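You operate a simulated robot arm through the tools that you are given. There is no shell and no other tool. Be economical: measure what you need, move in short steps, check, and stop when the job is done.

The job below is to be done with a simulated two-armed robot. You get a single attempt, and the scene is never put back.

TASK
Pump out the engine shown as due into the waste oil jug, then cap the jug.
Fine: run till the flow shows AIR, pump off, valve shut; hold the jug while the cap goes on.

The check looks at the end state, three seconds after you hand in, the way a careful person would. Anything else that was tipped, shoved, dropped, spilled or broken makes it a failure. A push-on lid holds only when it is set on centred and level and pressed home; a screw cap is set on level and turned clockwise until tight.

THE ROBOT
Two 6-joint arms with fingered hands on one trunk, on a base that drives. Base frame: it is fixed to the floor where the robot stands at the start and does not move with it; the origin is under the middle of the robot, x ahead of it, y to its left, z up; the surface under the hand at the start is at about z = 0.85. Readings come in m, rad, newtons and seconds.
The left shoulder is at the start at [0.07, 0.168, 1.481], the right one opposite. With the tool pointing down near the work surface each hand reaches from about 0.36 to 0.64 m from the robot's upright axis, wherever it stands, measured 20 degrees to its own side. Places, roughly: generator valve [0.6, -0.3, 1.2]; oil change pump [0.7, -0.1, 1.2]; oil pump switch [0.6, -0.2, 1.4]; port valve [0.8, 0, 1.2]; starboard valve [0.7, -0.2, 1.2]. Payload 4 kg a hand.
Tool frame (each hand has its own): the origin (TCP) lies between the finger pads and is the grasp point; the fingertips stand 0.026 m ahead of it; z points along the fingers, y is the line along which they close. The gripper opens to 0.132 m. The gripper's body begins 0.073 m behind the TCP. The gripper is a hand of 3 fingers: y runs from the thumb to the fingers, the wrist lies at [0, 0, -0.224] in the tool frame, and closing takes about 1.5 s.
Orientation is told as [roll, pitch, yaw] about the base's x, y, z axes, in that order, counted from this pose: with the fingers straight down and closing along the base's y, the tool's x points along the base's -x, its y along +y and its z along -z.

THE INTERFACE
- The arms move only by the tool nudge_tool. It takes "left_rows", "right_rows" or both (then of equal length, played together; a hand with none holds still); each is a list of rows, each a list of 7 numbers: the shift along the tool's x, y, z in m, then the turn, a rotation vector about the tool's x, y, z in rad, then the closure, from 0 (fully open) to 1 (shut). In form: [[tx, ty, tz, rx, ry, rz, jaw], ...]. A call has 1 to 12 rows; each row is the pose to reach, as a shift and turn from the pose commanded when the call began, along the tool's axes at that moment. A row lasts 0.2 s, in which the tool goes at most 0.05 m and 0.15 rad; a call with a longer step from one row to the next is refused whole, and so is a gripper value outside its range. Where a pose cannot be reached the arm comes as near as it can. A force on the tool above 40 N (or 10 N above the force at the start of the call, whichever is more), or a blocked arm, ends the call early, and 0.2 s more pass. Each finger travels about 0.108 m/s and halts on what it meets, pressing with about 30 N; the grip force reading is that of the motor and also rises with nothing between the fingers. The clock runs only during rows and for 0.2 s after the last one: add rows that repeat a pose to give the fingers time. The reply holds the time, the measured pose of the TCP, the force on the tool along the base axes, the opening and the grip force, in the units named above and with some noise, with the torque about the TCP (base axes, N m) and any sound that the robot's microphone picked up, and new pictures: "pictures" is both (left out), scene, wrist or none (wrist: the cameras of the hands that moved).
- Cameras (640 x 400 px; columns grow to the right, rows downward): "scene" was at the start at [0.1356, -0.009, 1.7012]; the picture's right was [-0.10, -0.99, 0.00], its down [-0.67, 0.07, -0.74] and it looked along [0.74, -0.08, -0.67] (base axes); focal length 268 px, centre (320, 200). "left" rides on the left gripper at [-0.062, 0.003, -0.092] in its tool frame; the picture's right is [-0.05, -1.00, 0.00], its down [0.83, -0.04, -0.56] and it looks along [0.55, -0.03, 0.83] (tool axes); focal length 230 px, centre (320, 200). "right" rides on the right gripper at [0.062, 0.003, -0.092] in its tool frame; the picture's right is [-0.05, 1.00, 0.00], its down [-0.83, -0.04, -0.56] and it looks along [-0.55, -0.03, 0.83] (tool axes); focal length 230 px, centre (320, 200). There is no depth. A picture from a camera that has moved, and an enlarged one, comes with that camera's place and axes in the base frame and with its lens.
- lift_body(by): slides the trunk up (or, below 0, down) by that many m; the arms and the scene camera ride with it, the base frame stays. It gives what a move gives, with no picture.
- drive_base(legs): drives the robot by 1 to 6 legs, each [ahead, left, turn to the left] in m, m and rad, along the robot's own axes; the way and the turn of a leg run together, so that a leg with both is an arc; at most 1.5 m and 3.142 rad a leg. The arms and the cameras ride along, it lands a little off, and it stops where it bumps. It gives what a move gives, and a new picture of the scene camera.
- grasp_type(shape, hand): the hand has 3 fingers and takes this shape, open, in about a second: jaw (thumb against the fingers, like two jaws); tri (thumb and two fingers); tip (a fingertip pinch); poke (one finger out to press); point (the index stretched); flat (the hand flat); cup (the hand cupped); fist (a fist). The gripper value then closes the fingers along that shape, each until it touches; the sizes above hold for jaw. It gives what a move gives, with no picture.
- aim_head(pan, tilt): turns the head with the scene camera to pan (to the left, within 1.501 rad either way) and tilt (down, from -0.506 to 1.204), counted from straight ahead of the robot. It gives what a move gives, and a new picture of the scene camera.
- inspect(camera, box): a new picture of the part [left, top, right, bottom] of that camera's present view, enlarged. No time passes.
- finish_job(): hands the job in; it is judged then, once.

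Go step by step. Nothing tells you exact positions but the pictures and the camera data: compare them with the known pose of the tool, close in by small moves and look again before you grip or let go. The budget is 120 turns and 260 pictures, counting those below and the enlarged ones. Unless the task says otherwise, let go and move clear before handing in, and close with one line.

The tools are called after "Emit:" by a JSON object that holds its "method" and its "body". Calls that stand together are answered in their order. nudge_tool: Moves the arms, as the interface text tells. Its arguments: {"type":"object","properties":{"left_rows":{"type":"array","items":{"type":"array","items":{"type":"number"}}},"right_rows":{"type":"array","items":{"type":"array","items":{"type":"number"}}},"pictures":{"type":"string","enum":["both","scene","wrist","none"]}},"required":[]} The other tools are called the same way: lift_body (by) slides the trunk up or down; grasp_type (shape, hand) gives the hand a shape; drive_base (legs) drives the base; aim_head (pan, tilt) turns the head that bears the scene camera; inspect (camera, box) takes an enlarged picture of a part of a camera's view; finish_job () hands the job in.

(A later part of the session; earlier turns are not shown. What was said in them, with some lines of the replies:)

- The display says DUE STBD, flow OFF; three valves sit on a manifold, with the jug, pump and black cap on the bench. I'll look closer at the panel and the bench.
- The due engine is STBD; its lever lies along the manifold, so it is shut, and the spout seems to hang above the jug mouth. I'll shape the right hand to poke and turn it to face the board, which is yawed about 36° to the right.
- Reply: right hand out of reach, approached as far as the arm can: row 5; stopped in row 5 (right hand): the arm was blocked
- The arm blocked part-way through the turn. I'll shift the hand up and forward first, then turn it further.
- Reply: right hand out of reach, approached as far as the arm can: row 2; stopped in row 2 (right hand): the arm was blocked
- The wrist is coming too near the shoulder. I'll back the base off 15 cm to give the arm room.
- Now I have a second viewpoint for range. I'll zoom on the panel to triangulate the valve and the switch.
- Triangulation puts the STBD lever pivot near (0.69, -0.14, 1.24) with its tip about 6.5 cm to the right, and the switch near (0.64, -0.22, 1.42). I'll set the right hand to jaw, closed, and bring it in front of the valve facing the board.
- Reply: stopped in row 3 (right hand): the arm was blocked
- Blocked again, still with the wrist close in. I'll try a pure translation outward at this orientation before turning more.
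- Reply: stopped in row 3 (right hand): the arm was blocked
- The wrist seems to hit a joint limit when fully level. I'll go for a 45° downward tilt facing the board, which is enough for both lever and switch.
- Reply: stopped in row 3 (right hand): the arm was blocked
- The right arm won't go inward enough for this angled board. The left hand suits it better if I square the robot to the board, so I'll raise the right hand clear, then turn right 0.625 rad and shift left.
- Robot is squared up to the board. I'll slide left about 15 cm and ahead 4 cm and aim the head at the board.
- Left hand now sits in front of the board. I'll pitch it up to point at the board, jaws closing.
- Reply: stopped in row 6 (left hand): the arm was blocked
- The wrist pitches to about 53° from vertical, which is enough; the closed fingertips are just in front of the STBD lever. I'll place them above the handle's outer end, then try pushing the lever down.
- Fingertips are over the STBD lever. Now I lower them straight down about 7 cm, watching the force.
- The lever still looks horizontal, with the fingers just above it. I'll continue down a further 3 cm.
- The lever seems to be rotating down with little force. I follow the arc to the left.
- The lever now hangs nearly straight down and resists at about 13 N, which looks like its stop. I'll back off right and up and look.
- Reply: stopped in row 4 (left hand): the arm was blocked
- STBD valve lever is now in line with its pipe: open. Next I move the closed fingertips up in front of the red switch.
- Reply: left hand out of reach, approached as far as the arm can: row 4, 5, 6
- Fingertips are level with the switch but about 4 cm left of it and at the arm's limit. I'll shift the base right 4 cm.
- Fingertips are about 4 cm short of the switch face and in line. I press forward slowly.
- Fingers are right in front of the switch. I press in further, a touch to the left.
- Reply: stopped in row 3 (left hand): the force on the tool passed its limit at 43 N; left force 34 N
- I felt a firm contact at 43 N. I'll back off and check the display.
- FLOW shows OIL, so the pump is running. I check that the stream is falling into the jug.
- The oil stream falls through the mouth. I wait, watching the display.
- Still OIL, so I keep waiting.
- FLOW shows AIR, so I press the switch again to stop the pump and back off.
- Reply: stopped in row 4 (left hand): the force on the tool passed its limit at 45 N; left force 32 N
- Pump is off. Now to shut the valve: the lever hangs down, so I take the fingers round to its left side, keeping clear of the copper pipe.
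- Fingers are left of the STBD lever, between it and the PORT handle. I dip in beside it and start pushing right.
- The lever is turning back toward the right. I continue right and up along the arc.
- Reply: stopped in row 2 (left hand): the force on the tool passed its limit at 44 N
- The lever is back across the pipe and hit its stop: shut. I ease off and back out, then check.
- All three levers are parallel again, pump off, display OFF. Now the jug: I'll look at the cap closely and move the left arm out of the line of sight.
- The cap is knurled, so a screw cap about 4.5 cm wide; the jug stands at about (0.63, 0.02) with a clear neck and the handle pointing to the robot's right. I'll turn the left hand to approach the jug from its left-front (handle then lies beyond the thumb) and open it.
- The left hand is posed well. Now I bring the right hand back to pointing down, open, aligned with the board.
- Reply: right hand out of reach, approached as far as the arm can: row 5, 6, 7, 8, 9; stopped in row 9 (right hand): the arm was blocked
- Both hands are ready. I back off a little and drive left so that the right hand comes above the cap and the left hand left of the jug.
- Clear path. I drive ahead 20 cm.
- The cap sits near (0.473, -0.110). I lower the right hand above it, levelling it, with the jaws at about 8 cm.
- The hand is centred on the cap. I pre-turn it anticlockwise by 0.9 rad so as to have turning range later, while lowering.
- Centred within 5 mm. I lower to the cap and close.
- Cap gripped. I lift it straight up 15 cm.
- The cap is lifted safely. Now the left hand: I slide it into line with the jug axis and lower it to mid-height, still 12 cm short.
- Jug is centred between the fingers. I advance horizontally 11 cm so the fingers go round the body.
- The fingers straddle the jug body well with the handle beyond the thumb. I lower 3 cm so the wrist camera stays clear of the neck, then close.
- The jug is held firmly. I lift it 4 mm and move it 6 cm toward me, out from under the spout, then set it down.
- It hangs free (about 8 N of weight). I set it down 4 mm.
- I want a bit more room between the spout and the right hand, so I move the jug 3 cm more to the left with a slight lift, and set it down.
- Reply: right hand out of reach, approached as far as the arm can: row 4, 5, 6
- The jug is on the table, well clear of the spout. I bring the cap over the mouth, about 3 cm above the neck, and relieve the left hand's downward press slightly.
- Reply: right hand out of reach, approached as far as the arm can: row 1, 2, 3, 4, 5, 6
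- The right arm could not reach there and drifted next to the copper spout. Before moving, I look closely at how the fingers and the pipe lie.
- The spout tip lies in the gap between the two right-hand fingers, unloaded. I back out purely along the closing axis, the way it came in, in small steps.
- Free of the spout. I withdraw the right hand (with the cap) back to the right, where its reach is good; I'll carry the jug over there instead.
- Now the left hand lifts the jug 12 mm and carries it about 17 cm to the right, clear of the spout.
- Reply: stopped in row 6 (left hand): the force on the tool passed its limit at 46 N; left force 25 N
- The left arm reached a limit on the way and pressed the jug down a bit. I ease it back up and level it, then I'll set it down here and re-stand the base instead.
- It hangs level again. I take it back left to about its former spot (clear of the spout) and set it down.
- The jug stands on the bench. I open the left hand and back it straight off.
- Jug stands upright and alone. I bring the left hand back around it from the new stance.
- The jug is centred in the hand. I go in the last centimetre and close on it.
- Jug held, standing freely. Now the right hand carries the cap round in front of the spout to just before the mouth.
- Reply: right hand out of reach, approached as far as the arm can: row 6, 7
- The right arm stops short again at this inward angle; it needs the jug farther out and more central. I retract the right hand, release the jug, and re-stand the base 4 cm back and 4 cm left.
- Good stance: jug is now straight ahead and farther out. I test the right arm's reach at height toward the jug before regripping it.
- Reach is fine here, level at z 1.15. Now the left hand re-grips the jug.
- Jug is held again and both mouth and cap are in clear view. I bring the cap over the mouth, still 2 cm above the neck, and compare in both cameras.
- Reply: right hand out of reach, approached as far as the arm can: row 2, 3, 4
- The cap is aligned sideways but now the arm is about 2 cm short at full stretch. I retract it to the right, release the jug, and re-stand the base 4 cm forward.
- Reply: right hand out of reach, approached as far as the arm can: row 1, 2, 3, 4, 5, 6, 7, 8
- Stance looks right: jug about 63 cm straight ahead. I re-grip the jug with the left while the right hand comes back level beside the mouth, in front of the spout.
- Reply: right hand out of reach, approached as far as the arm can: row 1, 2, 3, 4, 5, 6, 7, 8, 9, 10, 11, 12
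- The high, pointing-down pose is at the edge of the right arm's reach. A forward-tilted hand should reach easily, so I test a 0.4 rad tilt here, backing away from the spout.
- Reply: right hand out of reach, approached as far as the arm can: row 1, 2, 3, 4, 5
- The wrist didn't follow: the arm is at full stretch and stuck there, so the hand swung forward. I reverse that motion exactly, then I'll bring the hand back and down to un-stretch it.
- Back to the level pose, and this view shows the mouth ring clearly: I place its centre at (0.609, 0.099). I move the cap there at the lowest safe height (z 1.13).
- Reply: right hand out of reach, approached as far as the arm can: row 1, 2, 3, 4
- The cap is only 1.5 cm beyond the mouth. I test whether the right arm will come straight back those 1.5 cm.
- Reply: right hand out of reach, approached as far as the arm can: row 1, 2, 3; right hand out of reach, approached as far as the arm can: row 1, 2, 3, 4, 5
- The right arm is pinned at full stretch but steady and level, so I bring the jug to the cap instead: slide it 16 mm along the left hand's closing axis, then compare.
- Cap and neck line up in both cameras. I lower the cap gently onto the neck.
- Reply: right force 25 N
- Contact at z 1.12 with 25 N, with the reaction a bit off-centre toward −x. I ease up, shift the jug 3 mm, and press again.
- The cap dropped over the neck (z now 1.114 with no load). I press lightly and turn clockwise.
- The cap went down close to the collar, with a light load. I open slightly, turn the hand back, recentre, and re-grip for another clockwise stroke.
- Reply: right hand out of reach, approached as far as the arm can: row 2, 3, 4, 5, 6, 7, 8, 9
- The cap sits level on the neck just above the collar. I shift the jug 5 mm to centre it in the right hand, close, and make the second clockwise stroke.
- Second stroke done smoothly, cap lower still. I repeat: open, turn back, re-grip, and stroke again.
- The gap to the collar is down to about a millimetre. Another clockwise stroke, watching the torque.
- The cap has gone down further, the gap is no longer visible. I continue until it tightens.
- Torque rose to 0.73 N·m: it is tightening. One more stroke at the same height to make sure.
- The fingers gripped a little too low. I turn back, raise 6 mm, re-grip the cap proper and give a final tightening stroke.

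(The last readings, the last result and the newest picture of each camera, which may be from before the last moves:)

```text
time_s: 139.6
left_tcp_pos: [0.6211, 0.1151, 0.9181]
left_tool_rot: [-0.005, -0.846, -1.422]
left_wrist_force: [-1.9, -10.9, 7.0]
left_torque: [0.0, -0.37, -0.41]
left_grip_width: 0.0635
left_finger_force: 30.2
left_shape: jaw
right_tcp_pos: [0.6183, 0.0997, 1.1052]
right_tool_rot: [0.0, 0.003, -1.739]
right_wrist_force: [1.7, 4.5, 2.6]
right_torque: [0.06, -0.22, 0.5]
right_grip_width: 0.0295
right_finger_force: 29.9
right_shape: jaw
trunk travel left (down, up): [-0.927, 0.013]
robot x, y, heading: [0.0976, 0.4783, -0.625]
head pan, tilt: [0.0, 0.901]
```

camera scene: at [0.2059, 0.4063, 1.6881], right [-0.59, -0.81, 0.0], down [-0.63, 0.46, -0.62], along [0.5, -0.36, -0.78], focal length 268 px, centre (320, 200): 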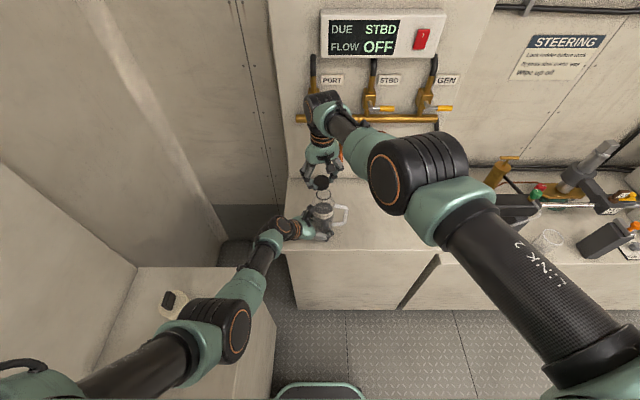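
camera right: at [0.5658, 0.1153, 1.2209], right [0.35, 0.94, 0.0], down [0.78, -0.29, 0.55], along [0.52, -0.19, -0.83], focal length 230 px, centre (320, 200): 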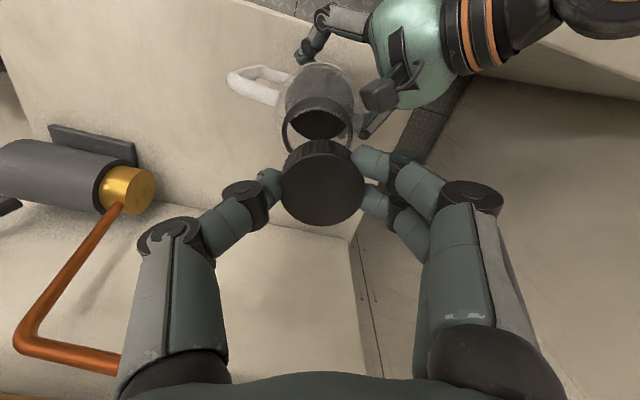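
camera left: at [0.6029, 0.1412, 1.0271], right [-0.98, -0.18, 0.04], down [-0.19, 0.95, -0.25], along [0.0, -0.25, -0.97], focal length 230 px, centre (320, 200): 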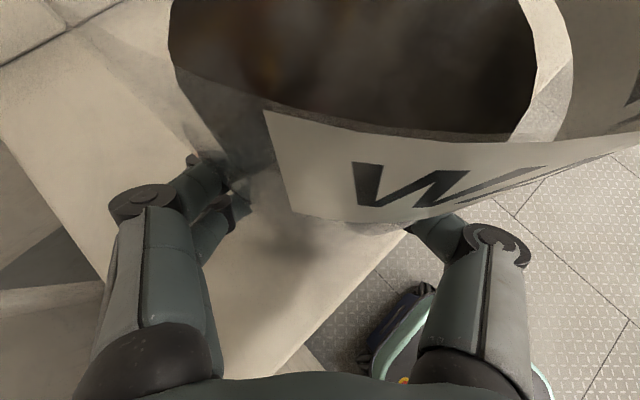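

The fingers now slip round a tight cap at 0.5 N·m. I open the right hand and look.

Emit:
{"method": "nudge_tool", "body": {"right_rows": [[0, 0, 0, 0, 0, 0, 0.6], [0, 0, 0, 0, 0, 0, 0.4], [0, 0, 0, 0, 0, 0, 0.3], [0, 0, -0.01, 0, 0, 0, 0.3], [0, 0, -0.02, 0, 0, 0, 0.3], [0, 0, -0.03, 0, 0, 0, 0.3]]}}

Emit:
{"method": "inspect", "body": {"camera": "scene", "box": [290, 170, 360, 240]}}

```text
time_s: 141.0
left_tcp_pos: [0.6208, 0.1177, 0.916]
left_tool_rot: [-0.008, -0.838, -1.42]
left_wrist_force: [1.1, 2.8, 2.0]
left_torque: [-0.12, 0.01, -0.01]
left_grip_width: 0.0635
left_finger_force: 30.1
left_shape: jaw
right_tcp_pos: [0.618, 0.1011, 1.1355]
right_tool_rot: [-0.001, 0.001, -1.737]
right_wrist_force: [-0.2, 0.1, 0.0]
right_torque: [-0.02, 0.01, -0.02]
right_grip_width: 0.092
right_finger_force: 0.0
right_shape: jaw
trunk travel left (down, up): [-0.927, 0.013]
robot x, y, heading: [0.1027, 0.4816, -0.626]
head pan, tilt: [0.0, 0.901]
camera scene: at [0.2057, 0.4079, 1.6882], right [-0.59, -0.81, 0.0], down [-0.63, 0.46, -0.62], along [0.5, -0.37, -0.78], focal length 268 px, centre (320, 200)
camera right: at [0.6321, 0.1595, 1.2289], right [0.98, -0.22, 0.0], down [-0.18, -0.81, 0.55], along [-0.12, -0.54, -0.83], focal length 230 px, centre (320, 200)
```

scene: 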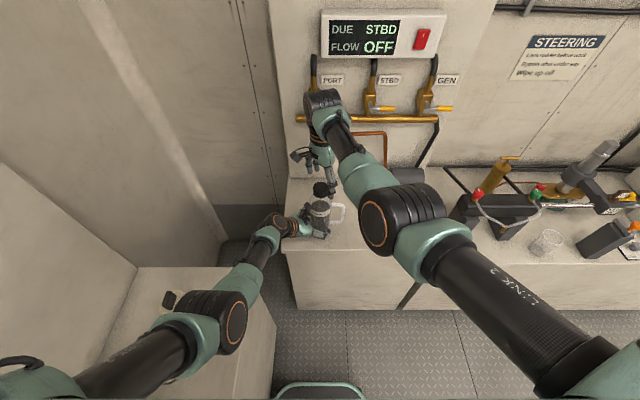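
right: 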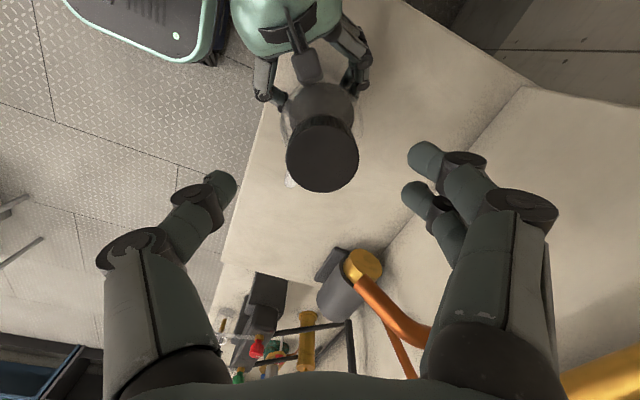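

```text
5.71 times, centred on (325, 205) of scene
camera zoom: at [0.2057, 0.4079, 1.6882], right [-0.59, -0.81, 0.0], down [-0.63, 0.46, -0.62], along [0.5, -0.37, -0.78], focal length 1529 px, centre (291, 171)
```

zoom: 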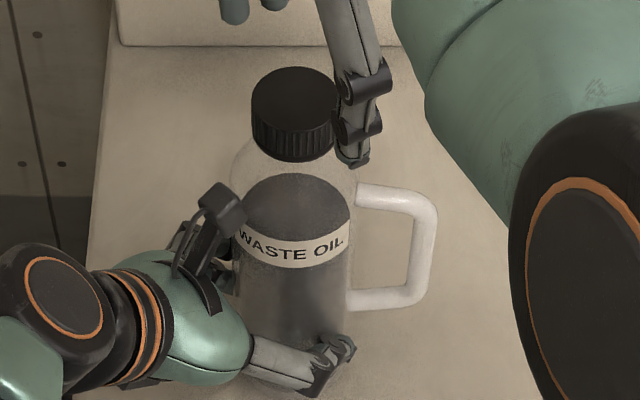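

The cap sits level and tight against the collar. I raise the right hand a little more, release the jug with the left and back it off.

Emit:
{"method": "nudge_tool", "body": {"left_rows": [[0, 0, 0, 0, 0, 0, 0.4], [0, 0, 0, 0, 0, 0, 0.2], [0, 0, 0, 0, 0, 0, 0], [0, 0, 0, 0, 0, 0, 0], [0.02, 0, -0.0226, 0, 0, 0, 0], [0.04, 0, -0.0452, 0, 0, 0, 0], [0.06, 0, -0.068, 0, 0, 0, 0], [0.0794, 0, -0.0899, 0, 0, 0, 0]], "right_rows": [[0, 0, -0.005, 0, 0, 0, 0.2], [0, 0, -0.008, 0, 0, 0, 0.1], [0, 0, -0.01, 0, 0, 0, 0.1], [0, 0, -0.01, 0, 0, 0, 0.1], [0, 0, -0.01, 0, 0, 0, 0.1], [0, 0, -0.01, 0, 0, 0, 0.1], [0, 0, -0.01, 0, 0, 0, 0.1], [0, 0, -0.01, 0, 0, 0, 0.1]], "pictures": "scene"}}

Emit:
{"method": "inspect", "body": {"camera": "scene", "box": [280, 160, 370, 250]}}

```text
time_s: 142.8
left_tcp_pos: [0.6018, 0.2368, 0.9163]
left_tool_rot: [-0.009, -0.84, -1.421]
left_wrist_force: [-0.5, -0.9, 0.2]
left_torque: [-0.01, 0.03, 0.01]
left_grip_width: 0.132
left_finger_force: 0.1
left_shape: jaw
right_tcp_pos: [0.6173, 0.101, 1.1443]
right_tool_rot: [0.0, 0.003, -1.737]
right_wrist_force: [-0.1, -0.1, -0.4]
right_torque: [0.0, -0.03, 0.0]
right_grip_width: 0.1187
right_finger_force: 0.0
right_shape: jaw
trunk travel left (down, up): [-0.927, 0.013]
robot x, y, heading: [0.0983, 0.4814, -0.626]
head pan, tilt: [0.0, 0.901]
camera scene: at [0.2059, 0.4081, 1.6882], right [-0.59, -0.81, 0.0], down [-0.63, 0.46, -0.62], along [0.5, -0.37, -0.78], focal length 268 px, centre (320, 200)
```

scene: 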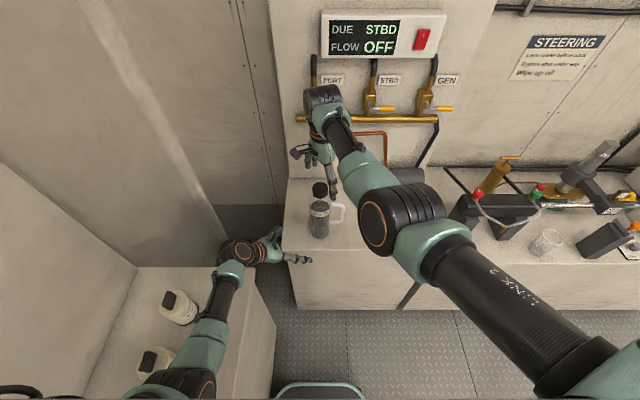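

```text
4.44 times, centred on (325, 205) of scene
camera zoom: at [0.2059, 0.4081, 1.6882], right [-0.59, -0.81, 0.0], down [-0.63, 0.46, -0.62], along [0.5, -0.37, -0.78], focal length 1189 px, centre (298, 178)
```

zoom: 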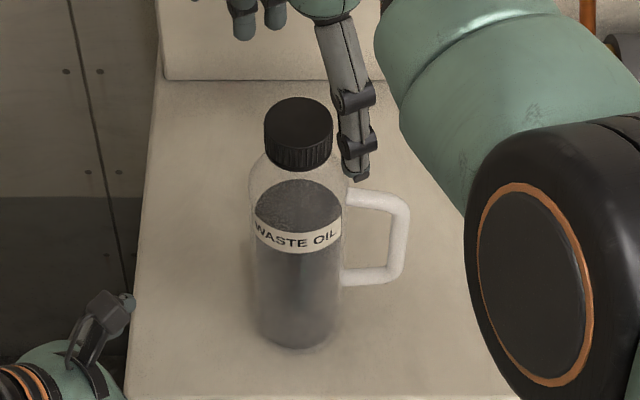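

The jug stands upright with its cap on. I back the base away 13 cm to take both hands clear.

Emit:
{"method": "drive_base", "body": {"legs": [[-0.13, 0, 0]]}}

Emit:
{"method": "inspect", "body": {"camera": "scene", "box": [270, 20, 470, 240]}}

```text
time_s: 144.1
left_tcp_pos: [0.4994, 0.3098, 0.9145]
left_tool_rot: [-0.01, -0.839, -1.421]
left_wrist_force: [-0.5, 0.0, 0.2]
left_torque: [0.02, 0.01, 0.01]
left_grip_width: 0.132
left_finger_force: 0.0
left_shape: jaw
right_tcp_pos: [0.5155, 0.1745, 1.1426]
right_tool_rot: [-0.002, 0.006, -1.739]
right_wrist_force: [1.2, -0.1, 0.1]
right_torque: [0.04, 0.01, 0.05]
right_grip_width: 0.1186
right_finger_force: 0.1
right_shape: jaw
trunk travel left (down, up): [-0.927, 0.013]
robot x, y, heading: [-0.0019, 0.5609, -0.628]
head pan, tilt: [0.0, 0.901]
camera scene: at [0.1039, 0.4811, 1.6878], right [-0.59, -0.81, 0.0], down [-0.64, 0.46, -0.62], along [0.5, -0.36, -0.79], focal length 268 px, centre (320, 200)
```

scene: 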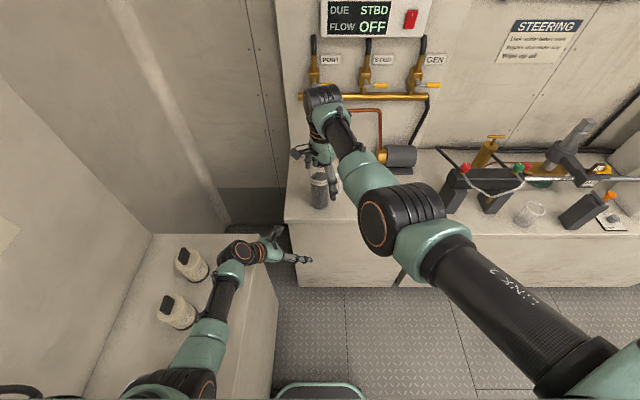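

```text
1.82 times, centred on (370, 130) of scene
camera zoom: at [0.1039, 0.4811, 1.6878], right [-0.59, -0.81, 0.0], down [-0.64, 0.46, -0.62], along [0.5, -0.36, -0.79], focal length 486 px, centre (229, 327)
```

zoom: 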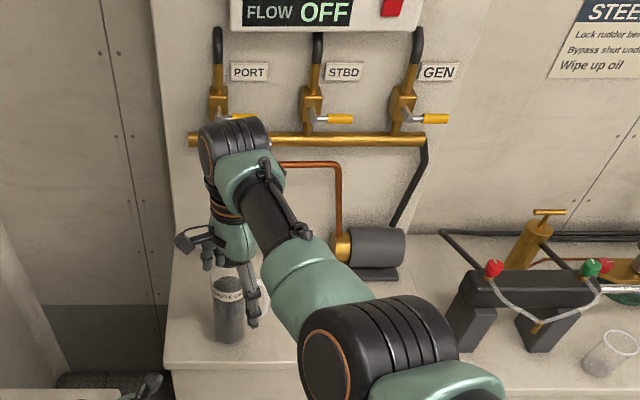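

Everything is in its end state: STBD pumped out until AIR, pump OFF, all three levers across their pipes, and the jug standing capped with both hands clear. I hand in.

Emit:
{"method": "finish_job", "body": {}}

```text
The job is handed in.
```

I pumped the STBD engine out into the waste oil jug until the flow showed AIR, then switched the pump off and shut the valve. I held the jug while I screwed the cap on tight, and handed the job in with both hands clear.
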